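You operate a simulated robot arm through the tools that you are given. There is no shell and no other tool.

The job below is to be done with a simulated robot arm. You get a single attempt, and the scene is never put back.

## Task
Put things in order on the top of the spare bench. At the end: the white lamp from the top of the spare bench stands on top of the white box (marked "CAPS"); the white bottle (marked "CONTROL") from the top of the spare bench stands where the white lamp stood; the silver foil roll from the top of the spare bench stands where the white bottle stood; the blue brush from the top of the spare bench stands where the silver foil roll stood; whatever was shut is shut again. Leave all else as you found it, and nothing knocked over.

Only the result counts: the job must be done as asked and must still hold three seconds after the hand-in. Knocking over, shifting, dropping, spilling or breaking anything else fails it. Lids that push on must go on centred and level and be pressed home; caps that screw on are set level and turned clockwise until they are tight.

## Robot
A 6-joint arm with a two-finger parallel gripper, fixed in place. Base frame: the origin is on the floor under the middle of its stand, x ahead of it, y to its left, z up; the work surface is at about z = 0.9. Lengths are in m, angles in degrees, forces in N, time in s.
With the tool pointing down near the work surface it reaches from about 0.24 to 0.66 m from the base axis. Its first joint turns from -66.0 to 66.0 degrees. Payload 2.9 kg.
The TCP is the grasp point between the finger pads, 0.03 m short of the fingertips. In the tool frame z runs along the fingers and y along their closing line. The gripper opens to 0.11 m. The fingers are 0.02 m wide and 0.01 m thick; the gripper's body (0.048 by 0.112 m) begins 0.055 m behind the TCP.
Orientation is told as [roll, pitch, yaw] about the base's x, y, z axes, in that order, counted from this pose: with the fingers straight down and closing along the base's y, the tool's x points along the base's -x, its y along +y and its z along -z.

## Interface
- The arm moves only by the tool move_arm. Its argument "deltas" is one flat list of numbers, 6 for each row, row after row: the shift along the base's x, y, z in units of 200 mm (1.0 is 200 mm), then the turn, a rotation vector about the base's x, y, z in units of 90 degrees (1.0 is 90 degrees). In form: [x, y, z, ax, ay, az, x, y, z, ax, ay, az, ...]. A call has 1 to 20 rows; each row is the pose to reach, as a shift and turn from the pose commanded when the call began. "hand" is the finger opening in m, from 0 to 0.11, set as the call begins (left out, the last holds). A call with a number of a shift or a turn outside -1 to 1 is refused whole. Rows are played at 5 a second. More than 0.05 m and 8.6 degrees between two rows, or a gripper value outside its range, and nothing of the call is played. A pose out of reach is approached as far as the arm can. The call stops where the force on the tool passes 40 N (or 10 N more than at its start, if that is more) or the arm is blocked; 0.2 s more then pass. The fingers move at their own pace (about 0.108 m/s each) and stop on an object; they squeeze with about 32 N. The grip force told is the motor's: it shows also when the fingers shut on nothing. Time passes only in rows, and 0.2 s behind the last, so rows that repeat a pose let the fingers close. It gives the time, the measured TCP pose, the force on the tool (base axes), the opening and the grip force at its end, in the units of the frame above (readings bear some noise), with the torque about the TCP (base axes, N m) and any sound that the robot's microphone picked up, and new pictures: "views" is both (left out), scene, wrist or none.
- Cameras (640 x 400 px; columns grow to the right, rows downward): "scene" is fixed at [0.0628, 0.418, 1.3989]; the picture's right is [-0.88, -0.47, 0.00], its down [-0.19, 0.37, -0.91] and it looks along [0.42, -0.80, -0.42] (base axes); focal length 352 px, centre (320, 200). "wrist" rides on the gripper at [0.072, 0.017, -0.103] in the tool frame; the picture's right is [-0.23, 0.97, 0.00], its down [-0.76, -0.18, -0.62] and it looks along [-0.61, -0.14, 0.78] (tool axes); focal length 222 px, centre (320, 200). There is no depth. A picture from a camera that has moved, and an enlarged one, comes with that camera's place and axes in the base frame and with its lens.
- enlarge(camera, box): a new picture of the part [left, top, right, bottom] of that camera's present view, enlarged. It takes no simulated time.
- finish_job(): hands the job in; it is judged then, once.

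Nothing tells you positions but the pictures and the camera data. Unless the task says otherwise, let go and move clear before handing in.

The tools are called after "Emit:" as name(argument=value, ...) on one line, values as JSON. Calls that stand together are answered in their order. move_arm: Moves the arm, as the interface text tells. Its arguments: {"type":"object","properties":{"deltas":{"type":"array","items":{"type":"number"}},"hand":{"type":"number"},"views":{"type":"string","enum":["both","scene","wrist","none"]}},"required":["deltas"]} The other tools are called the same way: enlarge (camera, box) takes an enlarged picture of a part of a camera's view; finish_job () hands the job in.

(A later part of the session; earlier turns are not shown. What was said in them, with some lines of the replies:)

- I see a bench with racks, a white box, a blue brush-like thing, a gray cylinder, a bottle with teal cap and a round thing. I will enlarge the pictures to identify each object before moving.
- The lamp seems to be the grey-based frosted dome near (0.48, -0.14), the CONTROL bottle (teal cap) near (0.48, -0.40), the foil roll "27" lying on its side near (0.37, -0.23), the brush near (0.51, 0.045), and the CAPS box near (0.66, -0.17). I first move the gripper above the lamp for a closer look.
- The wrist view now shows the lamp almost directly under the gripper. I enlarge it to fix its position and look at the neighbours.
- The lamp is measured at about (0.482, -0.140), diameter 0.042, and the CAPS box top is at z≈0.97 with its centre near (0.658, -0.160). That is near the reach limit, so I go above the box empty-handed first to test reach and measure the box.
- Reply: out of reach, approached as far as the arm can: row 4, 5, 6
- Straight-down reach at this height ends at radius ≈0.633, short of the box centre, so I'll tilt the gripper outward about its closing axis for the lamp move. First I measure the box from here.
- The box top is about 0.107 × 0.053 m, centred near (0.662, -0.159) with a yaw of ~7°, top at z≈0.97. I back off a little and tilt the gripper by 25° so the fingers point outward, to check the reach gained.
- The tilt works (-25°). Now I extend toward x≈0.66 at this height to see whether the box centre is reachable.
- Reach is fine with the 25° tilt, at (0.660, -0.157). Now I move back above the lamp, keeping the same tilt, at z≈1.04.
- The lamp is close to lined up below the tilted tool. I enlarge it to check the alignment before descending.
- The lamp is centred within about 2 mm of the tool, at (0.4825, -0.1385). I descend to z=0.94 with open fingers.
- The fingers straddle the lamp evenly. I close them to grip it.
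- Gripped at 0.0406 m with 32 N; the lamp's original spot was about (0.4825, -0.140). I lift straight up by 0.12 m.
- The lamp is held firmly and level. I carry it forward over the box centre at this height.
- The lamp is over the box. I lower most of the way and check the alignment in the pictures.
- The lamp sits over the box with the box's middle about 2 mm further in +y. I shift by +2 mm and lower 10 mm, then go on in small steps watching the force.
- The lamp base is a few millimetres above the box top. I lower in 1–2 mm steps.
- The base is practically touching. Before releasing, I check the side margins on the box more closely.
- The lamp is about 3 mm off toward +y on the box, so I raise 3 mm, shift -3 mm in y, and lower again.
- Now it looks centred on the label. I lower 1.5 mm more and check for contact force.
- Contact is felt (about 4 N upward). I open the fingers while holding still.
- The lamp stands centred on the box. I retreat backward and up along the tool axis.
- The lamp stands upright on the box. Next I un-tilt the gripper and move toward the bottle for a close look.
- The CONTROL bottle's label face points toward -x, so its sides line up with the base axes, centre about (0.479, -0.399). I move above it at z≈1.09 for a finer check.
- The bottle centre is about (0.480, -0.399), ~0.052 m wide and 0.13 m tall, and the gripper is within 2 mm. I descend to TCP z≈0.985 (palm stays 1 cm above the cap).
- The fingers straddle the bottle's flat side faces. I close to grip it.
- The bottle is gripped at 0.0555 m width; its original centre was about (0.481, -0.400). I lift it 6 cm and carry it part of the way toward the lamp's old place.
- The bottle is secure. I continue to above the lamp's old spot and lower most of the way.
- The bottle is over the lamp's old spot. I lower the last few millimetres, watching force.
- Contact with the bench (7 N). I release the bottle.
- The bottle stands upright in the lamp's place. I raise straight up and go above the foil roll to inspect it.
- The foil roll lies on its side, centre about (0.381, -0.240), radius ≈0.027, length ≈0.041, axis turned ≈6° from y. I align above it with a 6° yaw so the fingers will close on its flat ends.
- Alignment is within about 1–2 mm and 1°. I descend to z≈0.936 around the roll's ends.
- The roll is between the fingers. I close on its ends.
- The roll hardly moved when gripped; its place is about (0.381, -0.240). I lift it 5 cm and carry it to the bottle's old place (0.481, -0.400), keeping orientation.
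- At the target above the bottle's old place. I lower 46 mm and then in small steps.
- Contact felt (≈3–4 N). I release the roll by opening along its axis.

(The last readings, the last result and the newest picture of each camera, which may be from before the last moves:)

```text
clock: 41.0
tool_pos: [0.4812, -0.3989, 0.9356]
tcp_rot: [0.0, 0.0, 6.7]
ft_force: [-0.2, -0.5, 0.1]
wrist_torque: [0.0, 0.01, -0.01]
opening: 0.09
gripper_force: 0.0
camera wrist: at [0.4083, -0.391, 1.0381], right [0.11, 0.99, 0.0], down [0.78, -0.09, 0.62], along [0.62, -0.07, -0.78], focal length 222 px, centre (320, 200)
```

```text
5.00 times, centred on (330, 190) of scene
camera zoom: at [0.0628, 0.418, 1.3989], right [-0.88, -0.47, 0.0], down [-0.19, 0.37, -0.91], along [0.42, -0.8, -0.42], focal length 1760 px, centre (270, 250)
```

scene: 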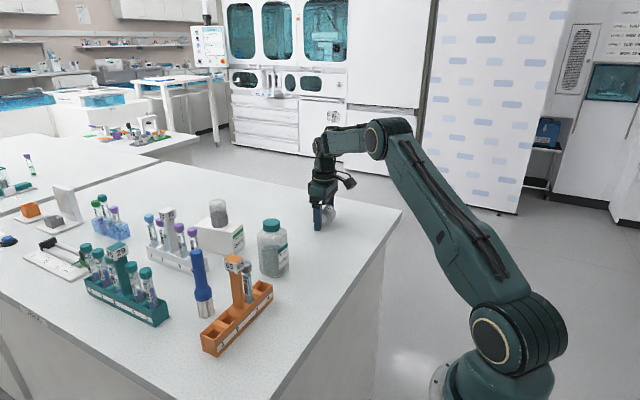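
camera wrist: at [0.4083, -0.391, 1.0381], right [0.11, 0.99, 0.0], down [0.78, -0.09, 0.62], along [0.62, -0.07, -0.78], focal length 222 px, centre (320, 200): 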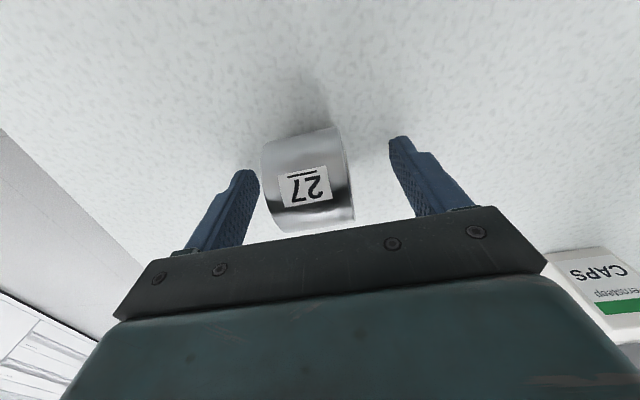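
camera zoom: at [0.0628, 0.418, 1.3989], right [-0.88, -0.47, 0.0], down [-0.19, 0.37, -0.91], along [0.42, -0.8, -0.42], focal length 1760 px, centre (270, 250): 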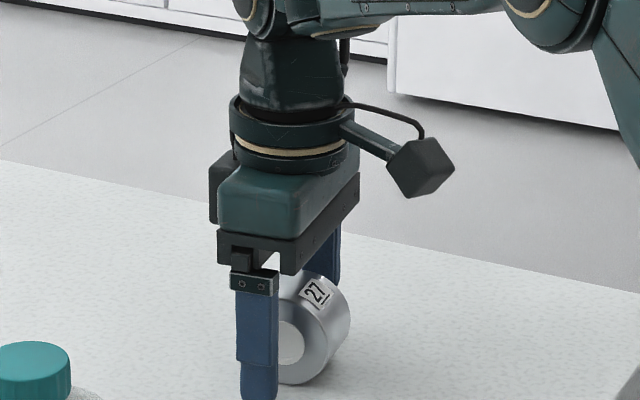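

The roll settled upright on its curved side, about 3 mm toward -y of target, which is fine. I lift straight up and check it stays still.

Emit:
move_arm(deltas=[0, 0, 0.1, 0, 0, 0, 0, 0, 0.25, 0, 0, 0, 0, 0, 0.45, 0, 0, 0, 0, 0, 0.6, 0, 0, 0, 0, 0, 0.6, 0, 0, 0], hand=0.09)

Emit:
enlarge(camera="wrist", box=[220, 40, 420, 200])

Emit:
enlarge(camera="scene", box=[280, 150, 380, 230])

```text
clock: 42.2
tool_pos: [0.4805, -0.3983, 1.0557]
tcp_rot: [0.1, 0.0, 6.7]
ft_force: [-0.9, 0.0, -0.8]
wrist_torque: [0.02, -0.03, 0.0]
opening: 0.0899
gripper_force: 0.0
camera wrist: at [0.4072, -0.3905, 1.1586], right [0.11, 0.99, 0.0], down [0.78, -0.09, 0.62], along [0.62, -0.07, -0.78], focal length 222 px, centre (320, 200)
```

scene: 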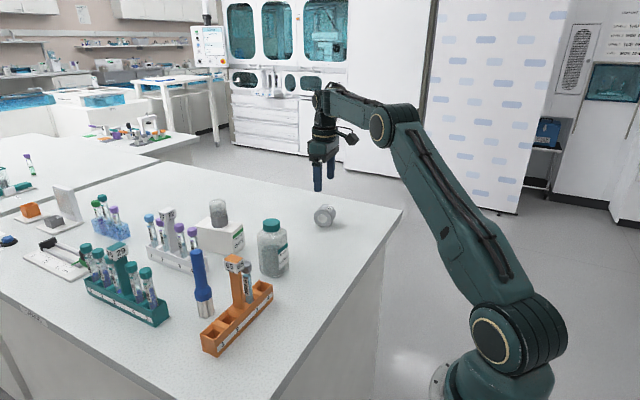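
wrist: 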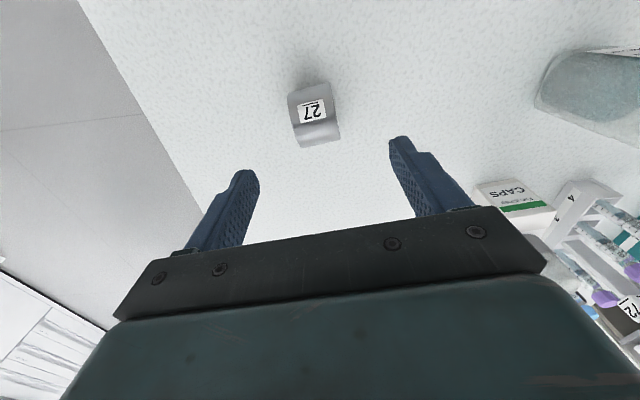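

```text
2.50 times, centred on (320, 120) of wrist
camera zoom: at [0.4072, -0.3905, 1.1586], right [0.11, 0.99, 0.0], down [0.78, -0.09, 0.62], along [0.62, -0.07, -0.78], focal length 555 px, centre (320, 400)
```

zoom: 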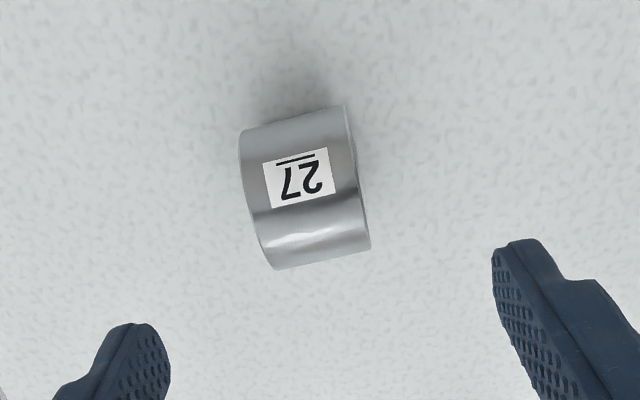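

```text
5.00 times, centred on (330, 190) of scene
camera zoom: at [0.0628, 0.418, 1.3989], right [-0.88, -0.47, 0.0], down [-0.19, 0.37, -0.91], along [0.42, -0.8, -0.42], focal length 1760 px, centre (270, 250)
```

zoom: 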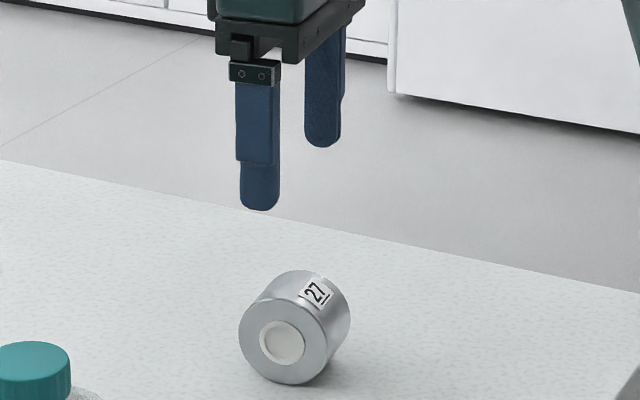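

The roll is at rest in the bottle's place. Next I rise to a safe height and travel toward the blue brush, undoing the yaw.

Emit:
move_arm(deltas=[0, 0, 0.24, 0, 0, -0.02, 0, 0.05, 0.45, 0, 0, -0.04, 0, 0.25, 0.5, 0, 0, -0.06, 0, 0.48, 0.5, 0, 0, -0.075, 0, 0.72, 0.5, 0, 0, -0.075, 0, 0.95, 0.5, 0, 0, -0.075], hand=0.09, views="none")

Emit:
move_arm(deltas=[0, 0.24, 0, 0, 0, 0, 0, 0.48, 0, 0, 0, 0, 0, 0.72, 0, 0, 0, 0, 0, 0.95, 0, 0, 0, 0, 0, 0.95, 0, 0, 0, 0], hand=0.09)

Emit:
enlarge(camera="wrist", box=[260, 40, 460, 200])

```text
clock: 43.8
tool_pos: [0.5536, -0.238, 1.2626]
tcp_rot: [-8.7, -19.2, 1.4]
ft_force: [-0.5, 0.1, -0.2]
wrist_torque: [-0.01, -0.01, -0.02]
opening: 0.09
gripper_force: 0.0
out of reach, approached as far as the arm can: row 3, 4, 5
stopped in row 6: the arm was blocked; the commanded pose is now the measured one
```

```text
clock: 45.0
tool_pos: [0.5525, -0.0463, 1.2641]
tcp_rot: [-8.8, -19.3, 1.5]
ft_force: [0.5, 0.1, -0.6]
wrist_torque: [0.03, 0.0, 0.02]
opening: 0.0901
gripper_force: 0.1
camera wrist: at [0.4523, -0.0161, 1.3336], right [0.24, 0.97, -0.06], down [0.51, -0.07, 0.86], along [0.83, -0.24, -0.51], focal length 222 px, centre (320, 200)
```

scene: 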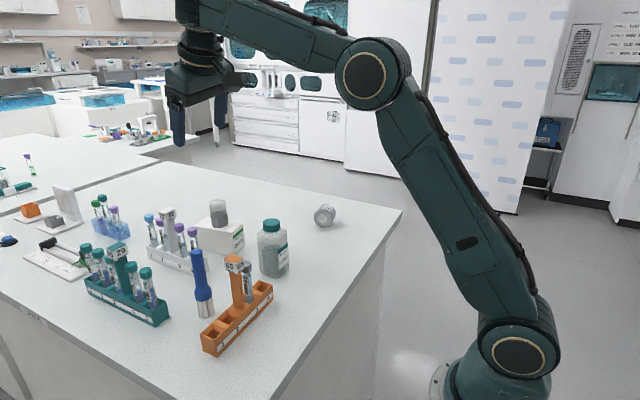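
wrist: 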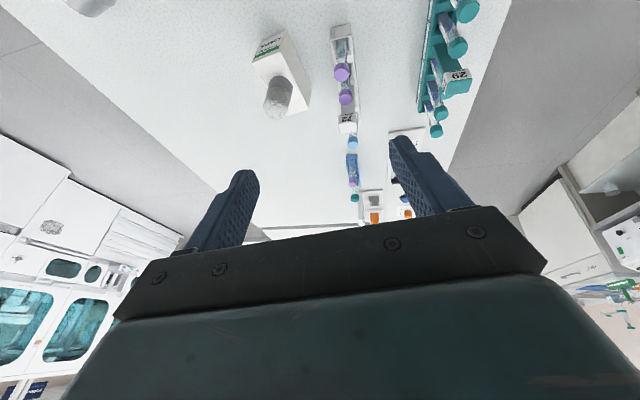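

```text
2.50 times, centred on (360, 120) of wrist
camera zoom: at [0.4523, -0.0161, 1.3336], right [0.24, 0.97, -0.06], down [0.51, -0.07, 0.86], along [0.83, -0.24, -0.51], focal length 555 px, centre (220, 400)
```

zoom: 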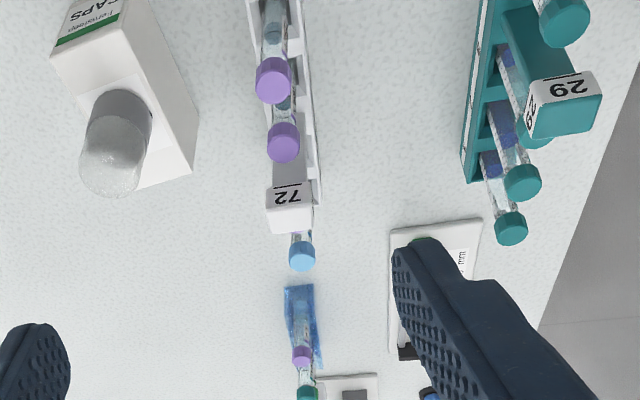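

That high path passed out of reach and left the gripper tilted, but nothing was touched. I bring the gripper back to straight down at a comfortable pose near the brush.

Emit:
move_arm(deltas=[-0.1025, 0.0763, -0.06, 0.019, 0.0431, 0, -0.205, 0.1526, -0.15, 0.038, 0.0863, 0, -0.3075, 0.2289, -0.26, 0.057, 0.1294, 0, -0.41, 0.3052, -0.39, 0.076, 0.1726, 0, -0.5125, 0.3815, -0.52, 0.095, 0.2157, 0, -0.5125, 0.3815, -0.52, 0.095, 0.2157, 0], hand=0.09)

Emit:
enlarge(camera="wrist", box=[260, 60, 460, 200])

Emit:
enlarge(camera="scene", box=[130, 200, 350, 360])

```text
clock: 46.4
tool_pos: [0.4516, 0.0285, 1.1593]
tcp_rot: [0.2, 0.1, -0.2]
ft_force: [0.1, 1.0, -0.3]
wrist_torque: [0.03, 0.0, 0.0]
opening: 0.0901
gripper_force: 0.1
camera wrist: at [0.3801, 0.0455, 1.2625], right [0.23, 0.97, 0.0], down [0.76, -0.18, 0.62], along [0.61, -0.14, -0.78], focal length 222 px, centre (320, 200)
```

scene: 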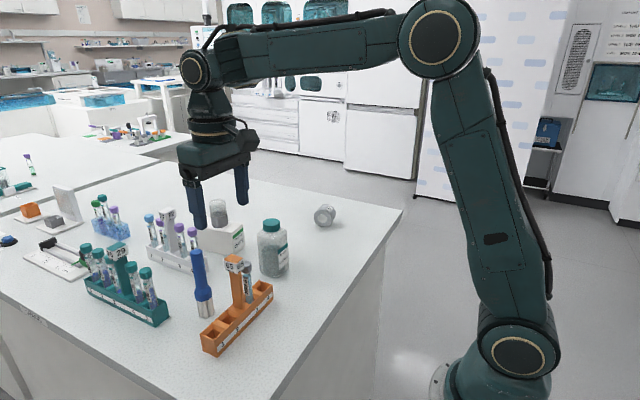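
wrist: 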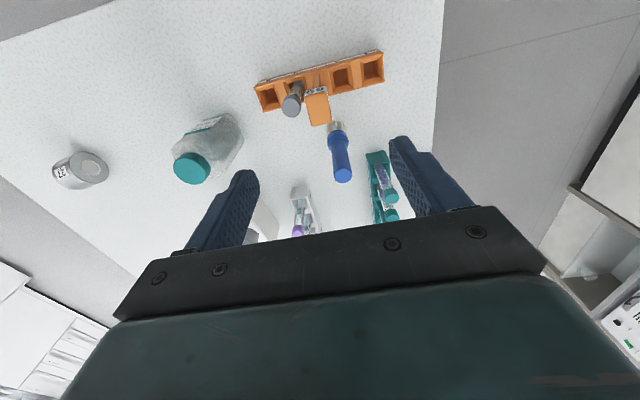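

```text
2.86 times, centred on (360, 130) of wrist
camera zoom: at [0.3801, 0.0455, 1.2625], right [0.23, 0.97, 0.0], down [0.76, -0.18, 0.62], along [0.61, -0.14, -0.78], focal length 635 px, centre (206, 400)
```

zoom: 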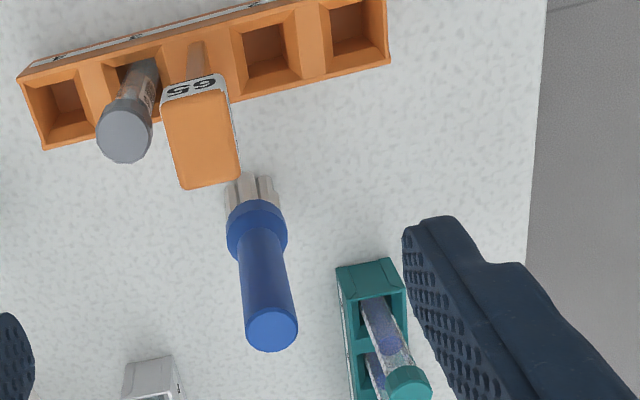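

```text
2.50 times, centred on (240, 280) of scene
camera zoom: at [0.0628, 0.418, 1.3989], right [-0.88, -0.47, 0.0], down [-0.19, 0.37, -0.91], along [0.42, -0.8, -0.42], focal length 880 px, centre (520, 0)
```

zoom: 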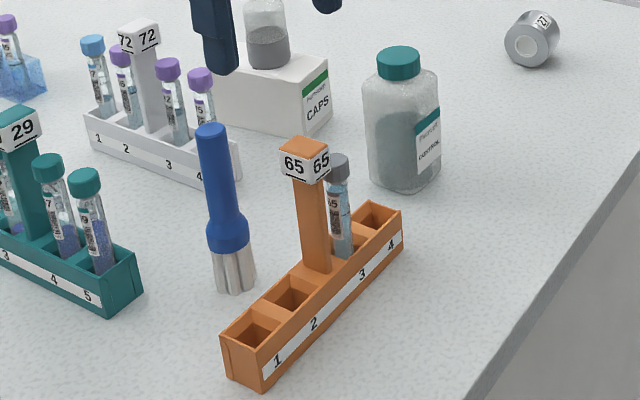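

All placed objects look fine. I zoom in on the brush to locate it exactly.

Emit:
enlarge(camera="wrist", box=[310, 90, 380, 190])

Emit:
enlarge(camera="scene", box=[170, 240, 250, 330])

```text
4.00 times, centred on (345, 140) of wrist
camera zoom: at [0.3801, 0.0455, 1.2625], right [0.23, 0.97, 0.0], down [0.76, -0.18, 0.62], along [0.61, -0.14, -0.78], focal length 888 px, centre (220, 440)
```

zoom: 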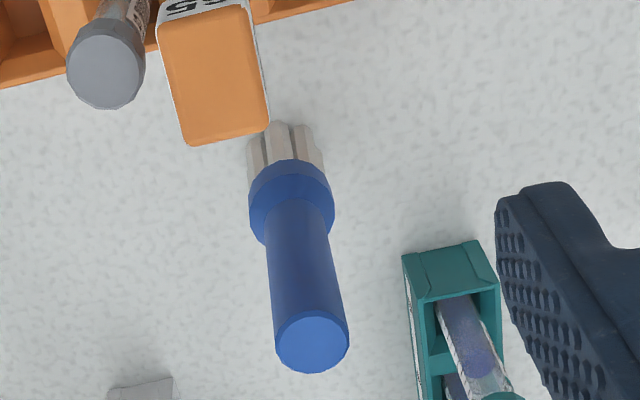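

```text
4.44 times, centred on (210, 285) of scene
camera zoom: at [0.0628, 0.418, 1.3989], right [-0.88, -0.47, 0.0], down [-0.19, 0.37, -0.91], along [0.42, -0.8, -0.42], focal length 1565 px, centre (809, -178)
```

zoom: 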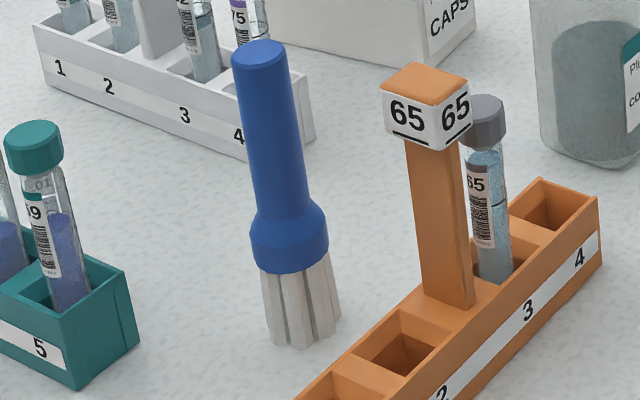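

The brush centre is about (0.521, 0.040), its top near z=1.043, with a handle ~0.022 wide above a collar ending near z=0.968. I move above it at z≈1.10 to verify.

Emit:
move_arm(deltas=[0.12, 0.02, -0.08, 0, 0, 0, 0.24, 0.04, -0.18, 0, 0, 0, 0.345, 0.0575, -0.295, 0, 0, 0, 0.345, 0.0575, -0.295, 0, 0, 0], hand=0.08)

Emit:
enlarge(camera="wrist", box=[240, 60, 420, 200])

Emit:
enlarge(camera="scene", box=[150, 190, 270, 330])

```text
clock: 47.4
tool_pos: [0.5217, 0.0382, 1.1001]
tcp_rot: [0.2, 0.0, -0.1]
ft_force: [-0.3, 0.3, 0.5]
wrist_torque: [-0.01, 0.0, 0.0]
opening: 0.0799
gripper_force: 0.0
camera wrist: at [0.4489, 0.0558, 1.2027], right [0.23, 0.97, 0.0], down [0.76, -0.18, 0.62], along [0.61, -0.14, -0.78], focal length 222 px, centre (320, 200)
```

scene: 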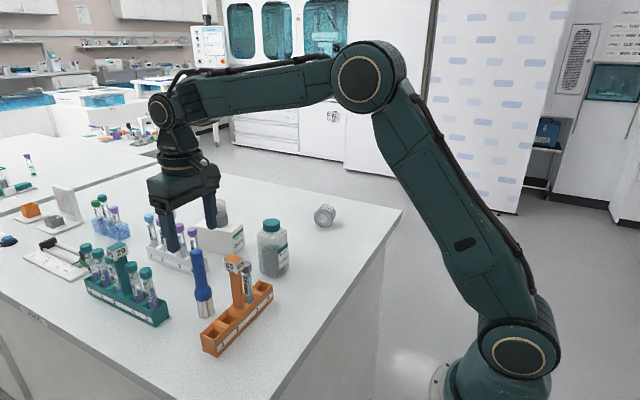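
wrist: 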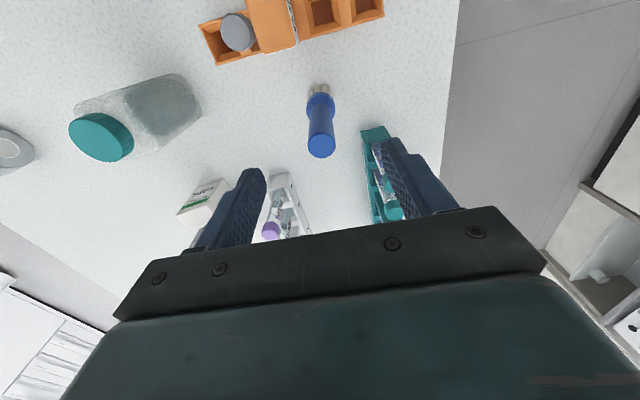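

```text
2.86 times, centred on (330, 130) of wrist
camera zoom: at [0.4489, 0.0558, 1.2027], right [0.23, 0.97, 0.0], down [0.76, -0.18, 0.62], along [0.61, -0.14, -0.78], focal length 635 px, centre (291, 400)
```

zoom: 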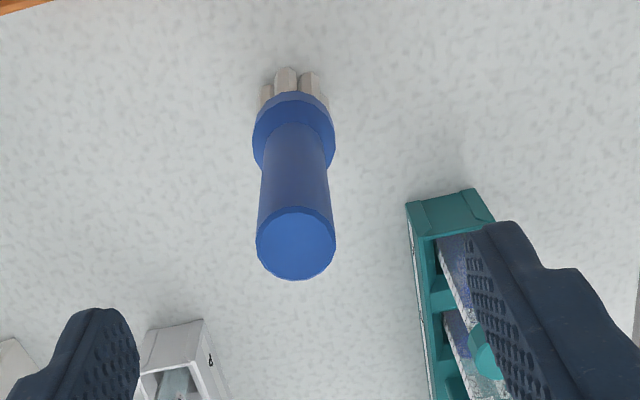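

```text
2.86 times, centred on (210, 260) of scene
camera zoom: at [0.0628, 0.418, 1.3989], right [-0.88, -0.47, 0.0], down [-0.19, 0.37, -0.91], along [0.42, -0.8, -0.42], focal length 1006 px, centre (634, 29)
```

zoom: 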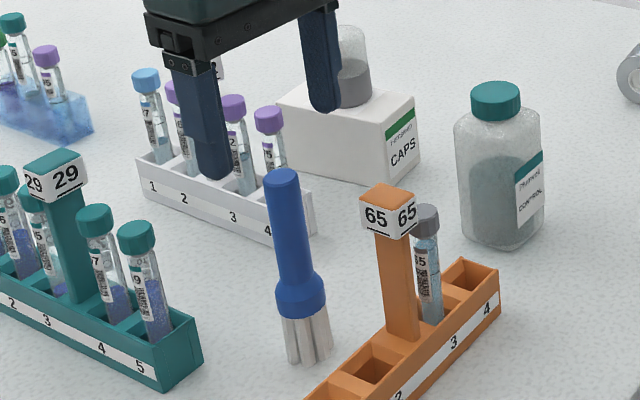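

The gripper is lined up with the brush within 2 mm. I descend to z≈1.006 with the fingers at 0.06 opening.

Emit:
move_arm(deltas=[0, 0.0075, -0.1, 0, 0, 0, 0, 0.0075, -0.22, 0, 0, 0, 0, 0.0075, -0.35, 0, 0, 0, 0, 0.0075, -0.47, 0, 0, 0, 0, 0.0075, -0.47, 0, 0, 0], hand=0.06)

Emit:
enlarge(camera="wrist", box=[220, 60, 440, 240])

Emit:
enlarge(camera="scene", box=[150, 190, 270, 330])

```text
clock: 48.6
tool_pos: [0.5206, 0.0425, 1.007]
tcp_rot: [0.2, 0.0, 0.0]
ft_force: [0.3, 0.5, -0.5]
wrist_torque: [0.01, 0.0, 0.01]
opening: 0.0599
gripper_force: 0.0
camera wrist: at [0.4495, 0.0596, 1.1087], right [0.23, 0.97, 0.0], down [0.76, -0.18, 0.62], along [0.61, -0.14, -0.78], focal length 222 px, centre (320, 200)
```

scene: 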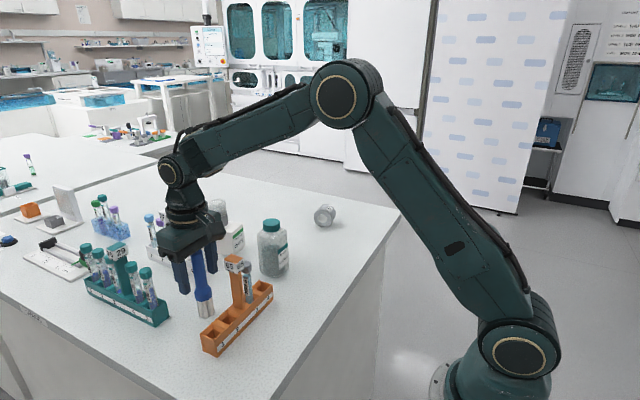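
wrist: 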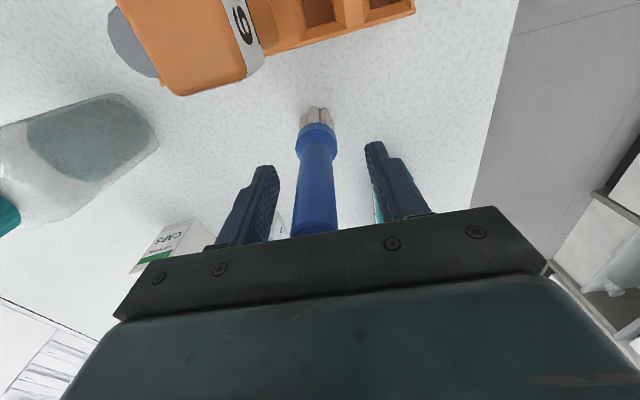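

```text
2.22 times, centred on (330, 150) of wrist
camera zoom: at [0.4495, 0.0596, 1.1087], right [0.23, 0.97, 0.0], down [0.76, -0.18, 0.62], along [0.61, -0.14, -0.78], focal length 494 px, centre (298, 311)
```

zoom: 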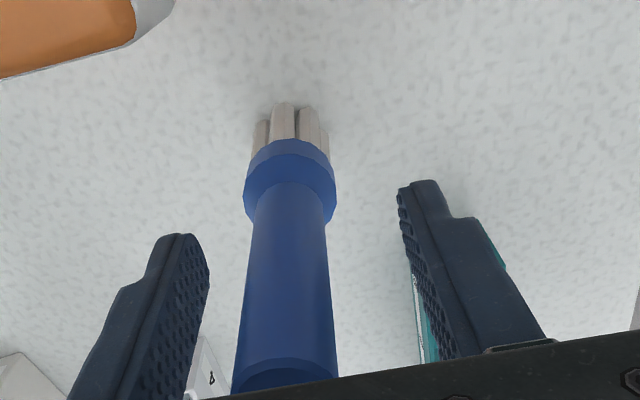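

```text
2.86 times, centred on (210, 260) of scene
camera zoom: at [0.0628, 0.418, 1.3989], right [-0.88, -0.47, 0.0], down [-0.19, 0.37, -0.91], along [0.42, -0.8, -0.42], focal length 1006 px, centre (634, 29)
```

zoom: 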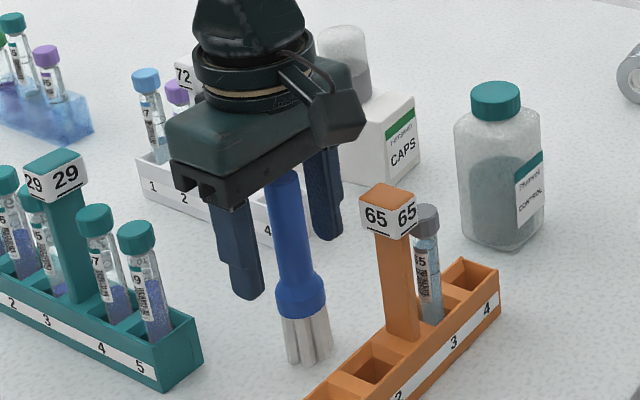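

The brush is about 2.5 mm toward -y of the gripper centre, so I correct that and then close on the handle.

Emit:
move_arm(deltas=[0, -0.0125, 0, 0, 0, 0, 0, -0.0125, 0, 0, 0, 0], hand=0.06, views="none")

Emit:
move_arm(deltas=[0, 0, 0, 0, 0, 0, 0, 0, 0, 0, 0, 0, 0, 0, 0, 0, 0, 0, 0, 0, 0, 0, 0, 0], hand=0.005)

Emit:
enlarge(camera="wrist", box=[220, 60, 440, 240])

Emit:
enlarge(camera="scene", box=[150, 190, 270, 330])

```text
clock: 49.2
tool_pos: [0.5205, 0.0393, 1.0068]
tcp_rot: [0.2, 0.0, -0.2]
ft_force: [-0.5, -0.1, -0.4]
wrist_torque: [0.0, 0.02, -0.02]
opening: 0.0603
gripper_force: 0.1
```

```text
clock: 50.2
tool_pos: [0.5222, 0.0397, 1.006]
tcp_rot: [0.1, 0.0, 0.0]
ft_force: [0.0, 0.1, 0.3]
wrist_torque: [0.02, 0.01, 0.02]
opening: 0.0206
gripper_force: 32.2
camera wrist: at [0.4493, 0.0567, 1.1093], right [0.23, 0.97, 0.0], down [0.76, -0.18, 0.62], along [0.61, -0.14, -0.78], focal length 222 px, centre (320, 200)
```

scene: 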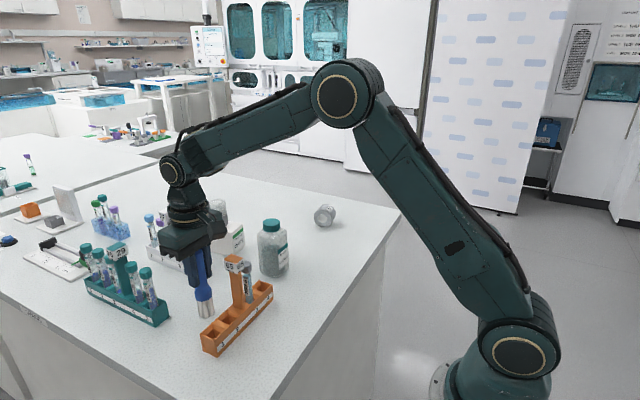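
wrist: 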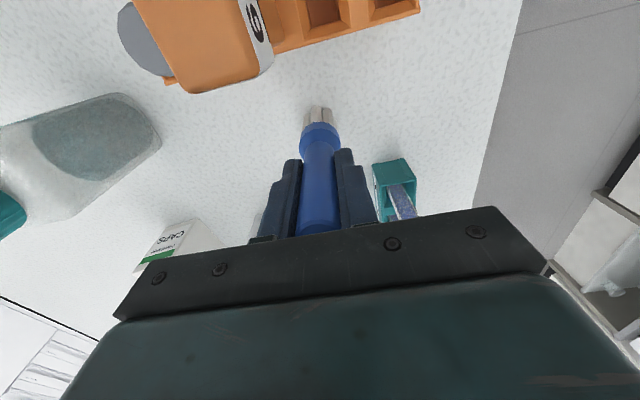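

```text
2.22 times, centred on (330, 150) of wrist
camera zoom: at [0.4493, 0.0567, 1.1093], right [0.23, 0.97, 0.0], down [0.76, -0.18, 0.62], along [0.61, -0.14, -0.78], focal length 494 px, centre (298, 311)
```

zoom: 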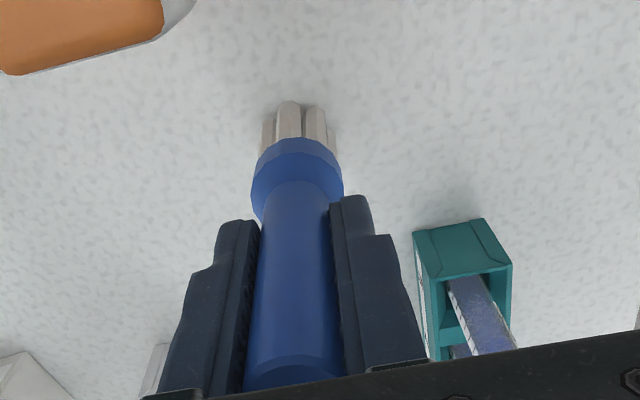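

```text
2.86 times, centred on (210, 260) of scene
camera zoom: at [0.0628, 0.418, 1.3989], right [-0.88, -0.47, 0.0], down [-0.19, 0.37, -0.91], along [0.42, -0.8, -0.42], focal length 1006 px, centre (634, 29)
```

zoom: 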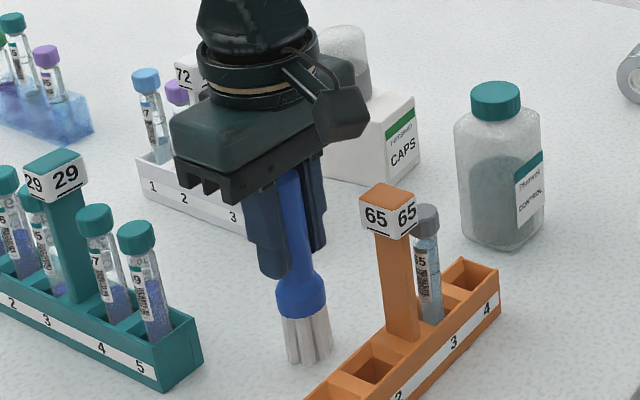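

The brush handle is gripped (0.0206 m). I lift it straight up by 0.16 m to clear the racks and bottle.

Emit:
move_arm(deltas=[0, 0, 0.04, 0, 0, 0, 0, 0, 0.2, 0, 0, 0, 0, 0, 0.4, 0, 0, 0, 0, 0, 0.6, 0, 0, 0, 0, 0, 0.8, 0, 0, 0, 0, 0, 0.8, 0, 0, 0], hand=0.005)

Emit:
enlarge(camera="scene", box=[130, 150, 350, 320])

```text
clock: 51.6
tool_pos: [0.5202, 0.0373, 1.1667]
tcp_rot: [0.2, 0.0, -0.1]
ft_force: [0.5, -0.1, -0.4]
wrist_torque: [-0.03, -0.01, 0.0]
opening: 0.0206
gripper_force: 32.4
camera wrist: at [0.4486, 0.0542, 1.2702], right [0.23, 0.97, 0.0], down [0.76, -0.18, 0.62], along [0.61, -0.14, -0.78], focal length 222 px, centre (320, 200)
```

scene: 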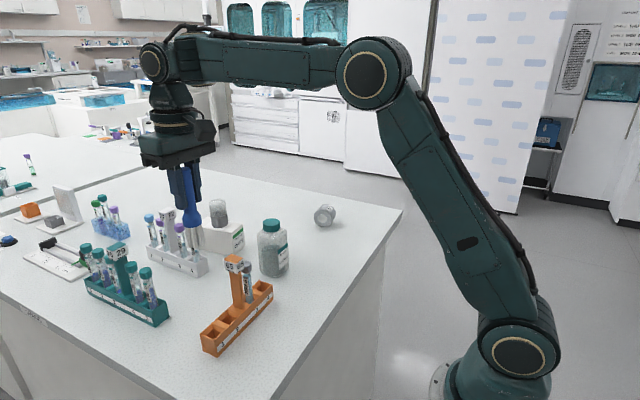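
wrist: 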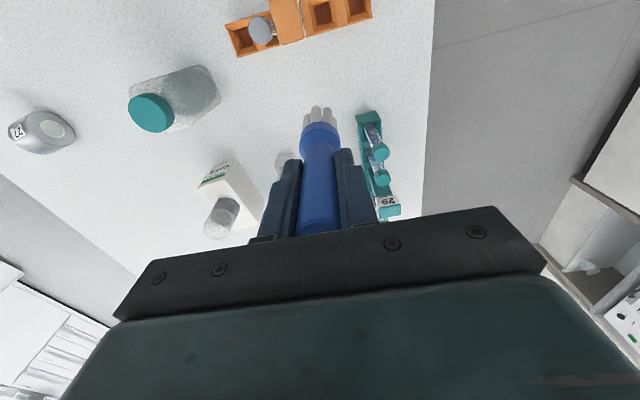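

```text
2.35 times, centred on (240, 235) of scene
camera zoom: at [0.0628, 0.418, 1.3989], right [-0.88, -0.47, 0.0], down [-0.19, 0.37, -0.91], along [0.42, -0.8, -0.42], focal length 828 px, centre (508, 118)
```

zoom: 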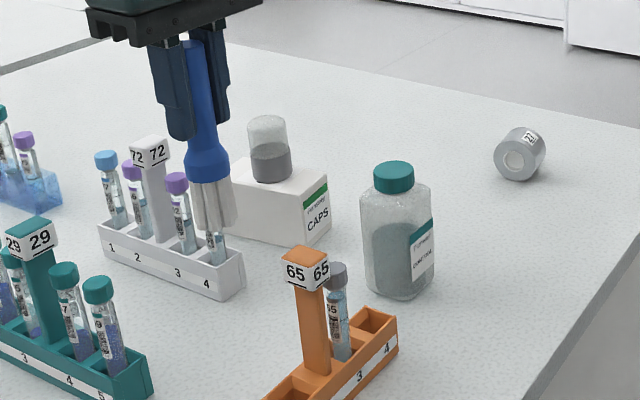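

The brush hangs straight and clear. I carry it in two stages toward the foil roll's old place (0.381, -0.240) at this height.

Emit:
move_arm(deltas=[-0.0875, -0.1738, 0, 0, 0, 0, -0.175, -0.3475, 0, 0, 0, 0, -0.2625, -0.5213, 0, 0, 0, 0, -0.35, -0.695, 0, 0, 0, 0, -0.35, -0.695, 0, 0, 0, 0], hand=0.005, views="scene")

Emit:
move_arm(deltas=[-0.0875, -0.1738, 0, 0, 0, 0, -0.175, -0.3475, 0, 0, 0, 0, -0.2625, -0.5213, 0, 0, 0, 0, -0.35, -0.695, 0, 0, 0, 0, -0.35, -0.695, 0, 0, 0, 0], hand=0.005)

```text
clock: 52.8
tool_pos: [0.4503, -0.1018, 1.1683]
tcp_rot: [0.1, 0.0, 0.0]
ft_force: [-0.2, -0.3, -0.9]
wrist_torque: [-0.01, 0.0, -0.02]
opening: 0.0204
gripper_force: 32.3
```

scene: 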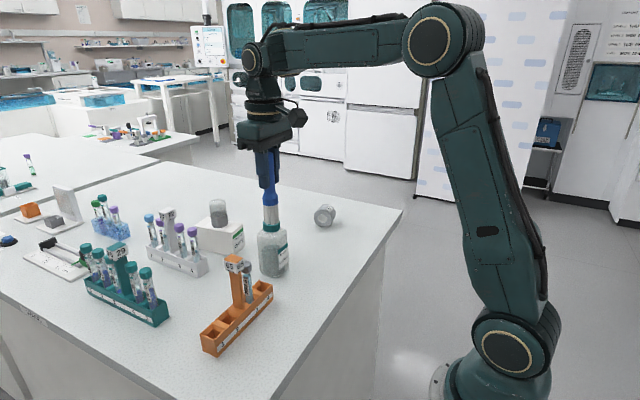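

```text
clock: 54.0
tool_pos: [0.3809, -0.24, 1.1682]
tcp_rot: [0.3, 0.0, -0.2]
ft_force: [-0.3, 0.8, -0.5]
wrist_torque: [0.06, 0.0, 0.02]
opening: 0.0209
gripper_force: 32.1
camera wrist: at [0.309, -0.2233, 1.2721], right [0.23, 0.97, 0.0], down [0.76, -0.18, 0.62], along [0.61, -0.14, -0.78], focal length 222 px, centre (320, 200)
```

scene: 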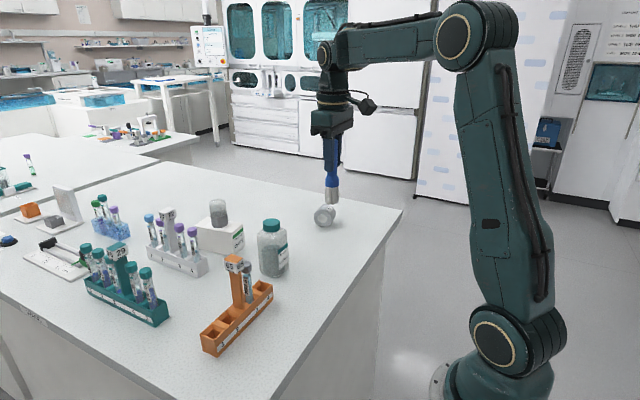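
wrist: 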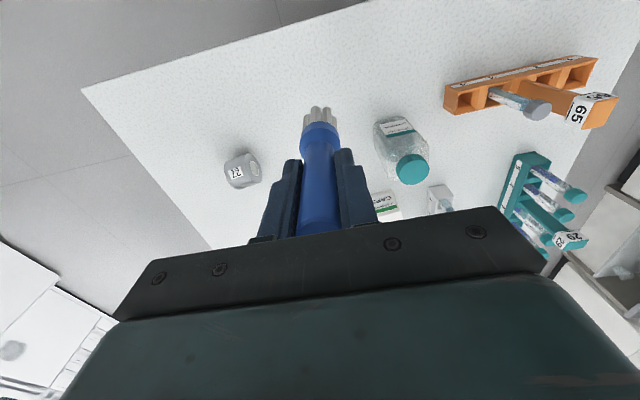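

The brush is above the foil roll's old place. I lower it to about 5 mm above the bench.

Emit:
move_arm(deltas=[0, 0, -0.2, 0, 0, 0, 0, 0, -0.4, 0, 0, 0, 0, 0, -0.6, 0, 0, 0, 0, 0, -0.72, 0, 0, 0, 0, 0, -0.775, 0, 0, 0, 0, 0, -0.775, 0, 0, 0], hand=0.005)

Emit:
enlarge(camera="scene", box=[280, 150, 390, 290])

```text
clock: 55.4
tool_pos: [0.381, -0.2388, 1.0138]
tcp_rot: [0.2, 0.0, -0.2]
ft_force: [0.0, -0.6, -1.0]
wrist_torque: [-0.01, 0.02, 0.0]
opening: 0.0206
gripper_force: 32.7
camera wrist: at [0.3095, -0.223, 1.1162], right [0.23, 0.97, 0.0], down [0.76, -0.18, 0.62], along [0.61, -0.14, -0.78], focal length 222 px, centre (320, 200)
```

scene: 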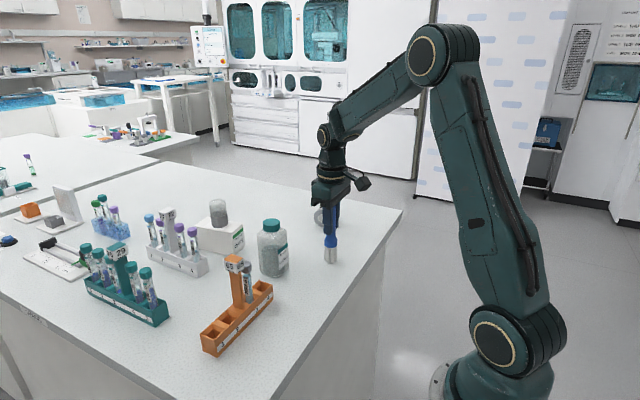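
wrist: 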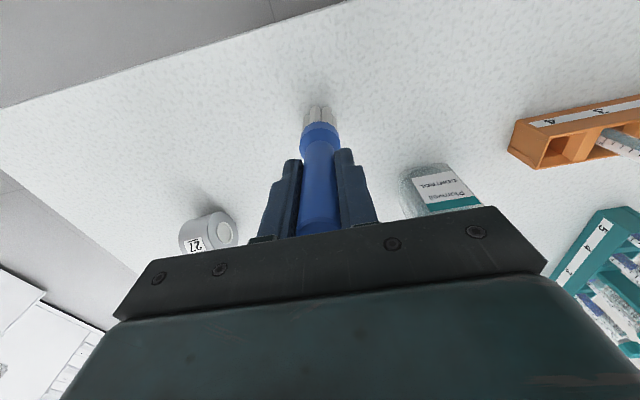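

```text
2.86 times, centred on (335, 220) of scene
camera zoom: at [0.0628, 0.418, 1.3989], right [-0.88, -0.47, 0.0], down [-0.19, 0.37, -0.91], along [0.42, -0.8, -0.42], focal length 1006 px, centre (277, 143)
```

zoom: 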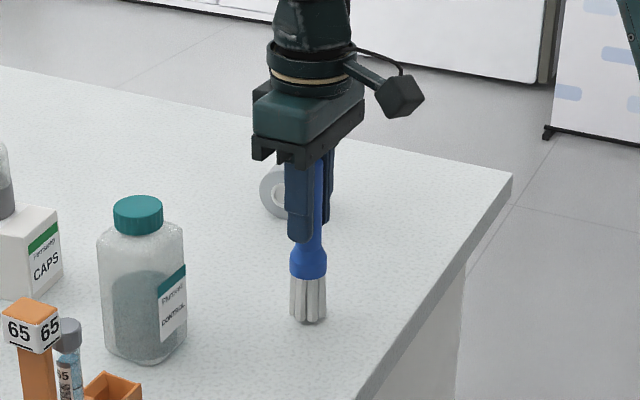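

Emit:
move_arm(deltas=[0, 0, -0.01, 0, 0, 0, 0, 0, -0.02, 0, 0, 0, 0, 0, -0.026, 0, 0, 0, 0, 0, -0.026, 0, 0, 0], hand=0.005, views="none")

```text
clock: 56.4
tool_pos: [0.3796, -0.2409, 1.0086]
tcp_rot: [0.1, -0.1, -0.1]
ft_force: [-1.6, 2.8, 15.3]
wrist_torque: [0.12, 0.27, -0.03]
opening: 0.0208
gripper_force: 31.9
```

Contact is reached with about 15 N, a bit firm, so I ease up by a fraction of a millimetre before releasing.

Emit:
move_arm(deltas=[0, 0, 0.003, 0, 0, 0, 0, 0, 0.004, 0, 0, 0, 0, 0, 0.004, 0, 0, 0], hand=0.005, views="none")

```text
clock: 57.2
tool_pos: [0.3802, -0.2394, 1.008]
tcp_rot: [0.0, -0.1, -0.1]
ft_force: [-2.5, 0.4, 22.7]
wrist_torque: [0.04, 0.24, -0.07]
opening: 0.0208
gripper_force: 32.1
```

Emit:
move_arm(deltas=[0, 0, 0.004, 0, 0, 0, 0, 0, 0.006, 0, 0, 0, 0, 0, 0.006, 0, 0, 0, 0, 0, 0.006, 0, 0, 0], hand=0.005, views="scene")

Emit:
enlarge(camera="scene", box=[300, 200, 360, 280])

```text
clock: 58.2
tool_pos: [0.3799, -0.2393, 1.0084]
tcp_rot: [0.2, 0.0, -0.1]
ft_force: [3.9, 0.1, 13.4]
wrist_torque: [0.03, -0.42, 0.01]
opening: 0.0206
gripper_force: 32.3
```

scene: 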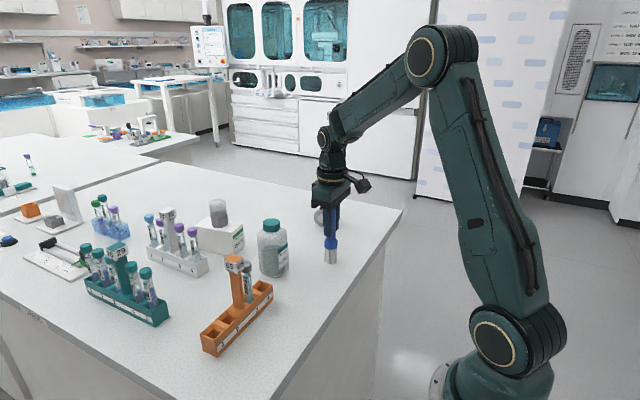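

```text
5.00 times, centred on (330, 240) of scene
camera zoom: at [0.0628, 0.4181, 1.3989], right [-0.88, -0.47, 0.0], down [-0.19, 0.37, -0.91], along [0.42, -0.8, -0.42], focal length 1760 px, centre (270, 0)
```

zoom: 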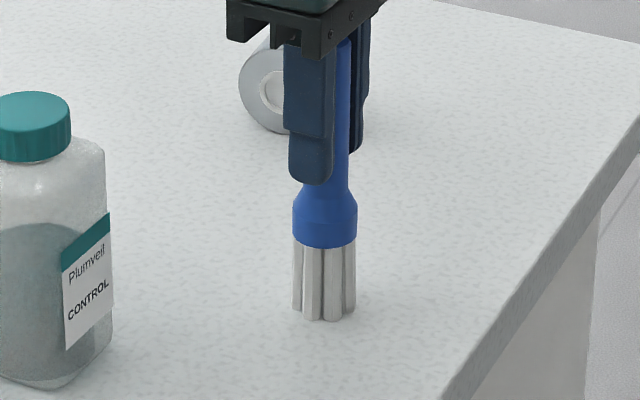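

Emit:
move_arm(deltas=[0, 0, 0.003, 0, 0, 0, 0, 0, 0.005, 0, 0, 0, 0, 0, 0.005, 0, 0, 0, 0, 0, 0.005, 0, 0, 0], hand=0.005, views="none")

```text
clock: 59.2
tool_pos: [0.3794, -0.2391, 1.0089]
tcp_rot: [0.3, 0.1, -0.1]
ft_force: [0.0, -0.3, -0.5]
wrist_torque: [0.03, 0.01, -0.03]
opening: 0.021
gripper_force: 32.0
```

The brush now rests just at bench level with no load. I open the fingers.

Emit:
move_arm(deltas=[0, 0, 0, 0, 0, 0, 0, 0, 0, 0, 0, 0, 0, 0, 0, 0, 0, 0, 0, 0, 0, 0, 0, 0], hand=0.06)

Emit:
enlarge(camera="wrist", box=[220, 60, 440, 240])

Emit:
enlarge(camera="scene", box=[280, 170, 380, 290])

```text
clock: 60.2
tool_pos: [0.38, -0.2392, 1.0099]
tcp_rot: [0.2, -0.1, -0.2]
ft_force: [-0.5, 0.3, -0.1]
wrist_torque: [0.02, 0.01, 0.01]
opening: 0.0601
gripper_force: 0.1
camera wrist: at [0.3088, -0.2226, 1.1122], right [0.23, 0.97, 0.0], down [0.76, -0.18, 0.62], along [0.61, -0.14, -0.78], focal length 222 px, centre (320, 200)
```

scene: 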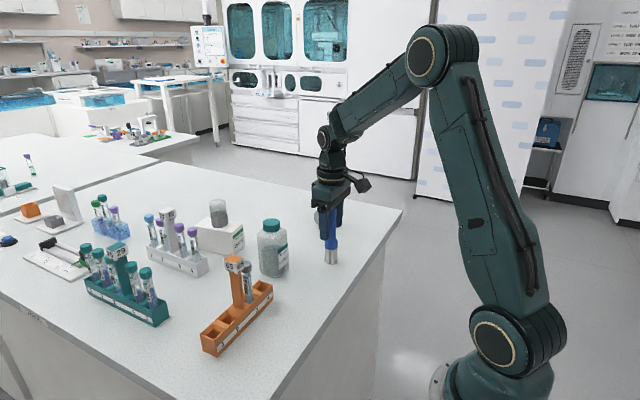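
wrist: 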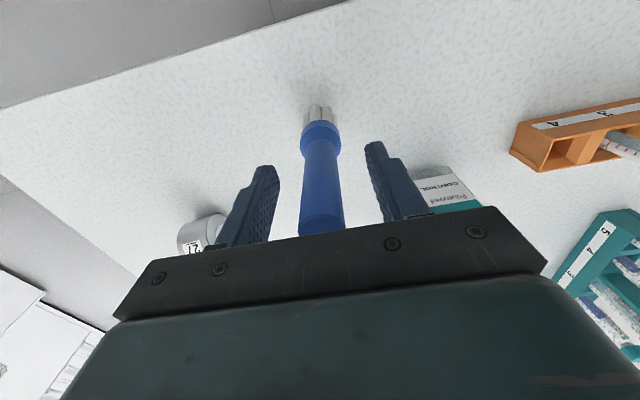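

```text
2.22 times, centred on (330, 150) of wrist
camera zoom: at [0.3088, -0.2226, 1.1122], right [0.23, 0.97, 0.0], down [0.76, -0.18, 0.62], along [0.61, -0.14, -0.78], focal length 494 px, centre (298, 311)
```

zoom: 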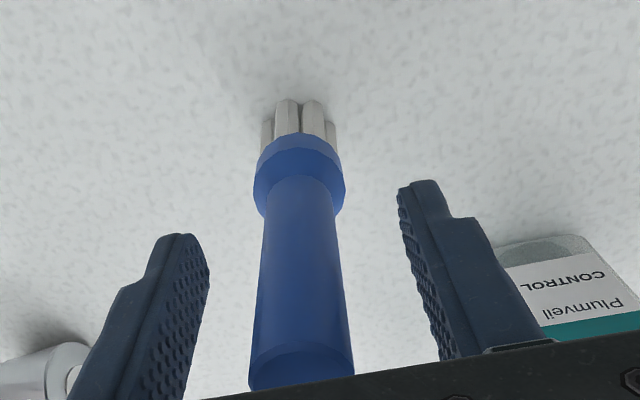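

```text
3.33 times, centred on (330, 230) of scene
camera zoom: at [0.0628, 0.418, 1.3989], right [-0.88, -0.47, 0.0], down [-0.19, 0.37, -0.91], along [0.42, -0.8, -0.42], focal length 1173 px, centre (287, 100)
```

zoom: 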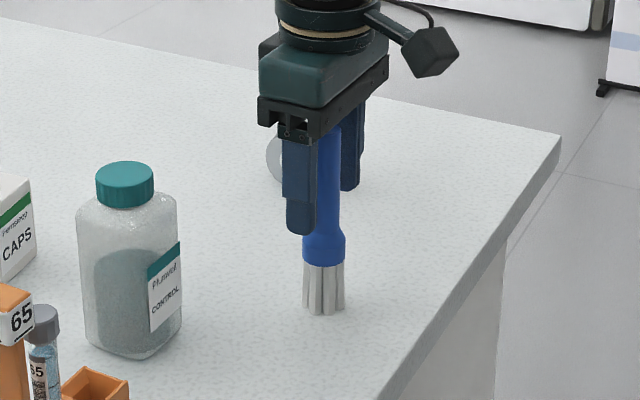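

The brush stands free and upright. I raise the gripper straight up to clear it.

Emit:
move_arm(deltas=[0, 0, 0.1, 0, 0, 0, 0, 0, 0.25, 0, 0, 0, 0, 0, 0.45, 0, 0, 0, 0, 0, 0.65, 0, 0, 0, 0, 0, 0.85, 0, 0, 0, 0, 0, 0.85, 0, 0, 0], hand=0.06)

Emit:
enlarge(camera="wrist", box=[220, 40, 460, 220])

Emit:
enlarge(camera="scene", box=[180, 170, 380, 310])

```text
clock: 61.6
tool_pos: [0.3792, -0.2381, 1.181]
tcp_rot: [0.2, 0.0, -0.1]
ft_force: [0.2, -1.0, 0.7]
wrist_torque: [0.01, 0.02, 0.01]
opening: 0.0601
gripper_force: 0.0
camera wrist: at [0.3077, -0.2213, 1.2834], right [0.23, 0.97, 0.0], down [0.76, -0.18, 0.62], along [0.61, -0.14, -0.78], focal length 222 px, centre (320, 200)
```

scene: 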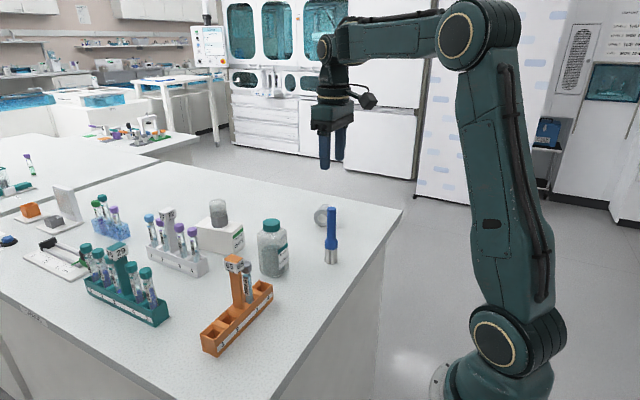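
wrist: 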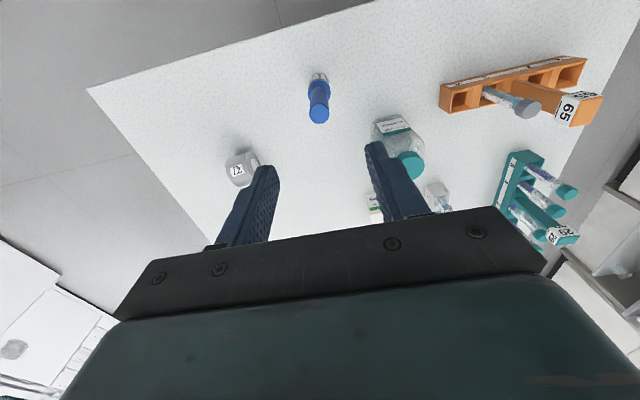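

```text
2.22 times, centred on (340, 130) of wrist
camera zoom: at [0.3077, -0.2213, 1.2834], right [0.23, 0.97, 0.0], down [0.76, -0.18, 0.62], along [0.61, -0.14, -0.78], focal length 494 px, centre (276, 356)
```

zoom: 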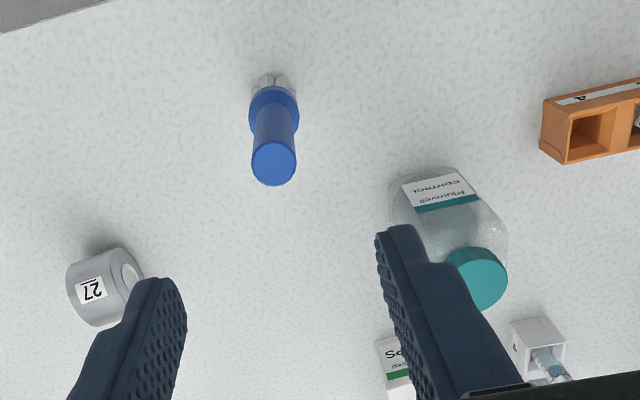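

```text
2.86 times, centred on (280, 240) of scene
camera zoom: at [0.0628, 0.418, 1.3989], right [-0.88, -0.47, 0.0], down [-0.19, 0.37, -0.91], along [0.42, -0.8, -0.42], focal length 1006 px, centre (434, 86)
```

zoom: 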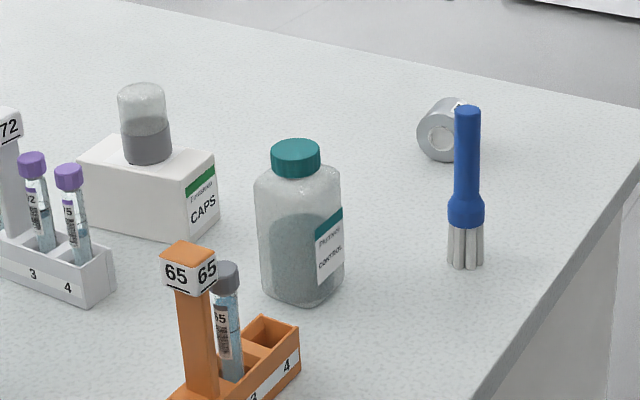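

All four items are in their new places: the lamp stands on the CAPS box, the bottle where the lamp was, the foil roll where the bottle was, and the brush where the roll was. Everything looks upright, the racks appear undisturbed and the gripper is clear, so I hand in the job.

Emit:
finish_job()

```text
The job is handed in.
```

The job is handed in, and in the last pictures everything was where the task asked. The handing-in gave no verdict.

- **Lamp:** it stands upright on top of the white "CAPS" box, centred to within a few millimetres.
- **Bottle:** the "CONTROL" bottle stands where the lamp stood, with its cap still on.
- **Foil roll:** it lies on its side, as at the start, where the bottle stood. It shifted about 3–4 mm towards -y when I let go.
- **Brush:** it stands upright on its bristles where the foil roll was.

I took the grey-based object with the frosted dome to be the white lamp; nothing else in reach fits that name.

One move on the way to the brush went out of reach and the arm was blocked. The gripper was left high and tilted, and I straightened it. The pictures afterwards showed nothing on the bench touched or moved. Nothing needed opening, and the gripper was open and clear when I handed in.
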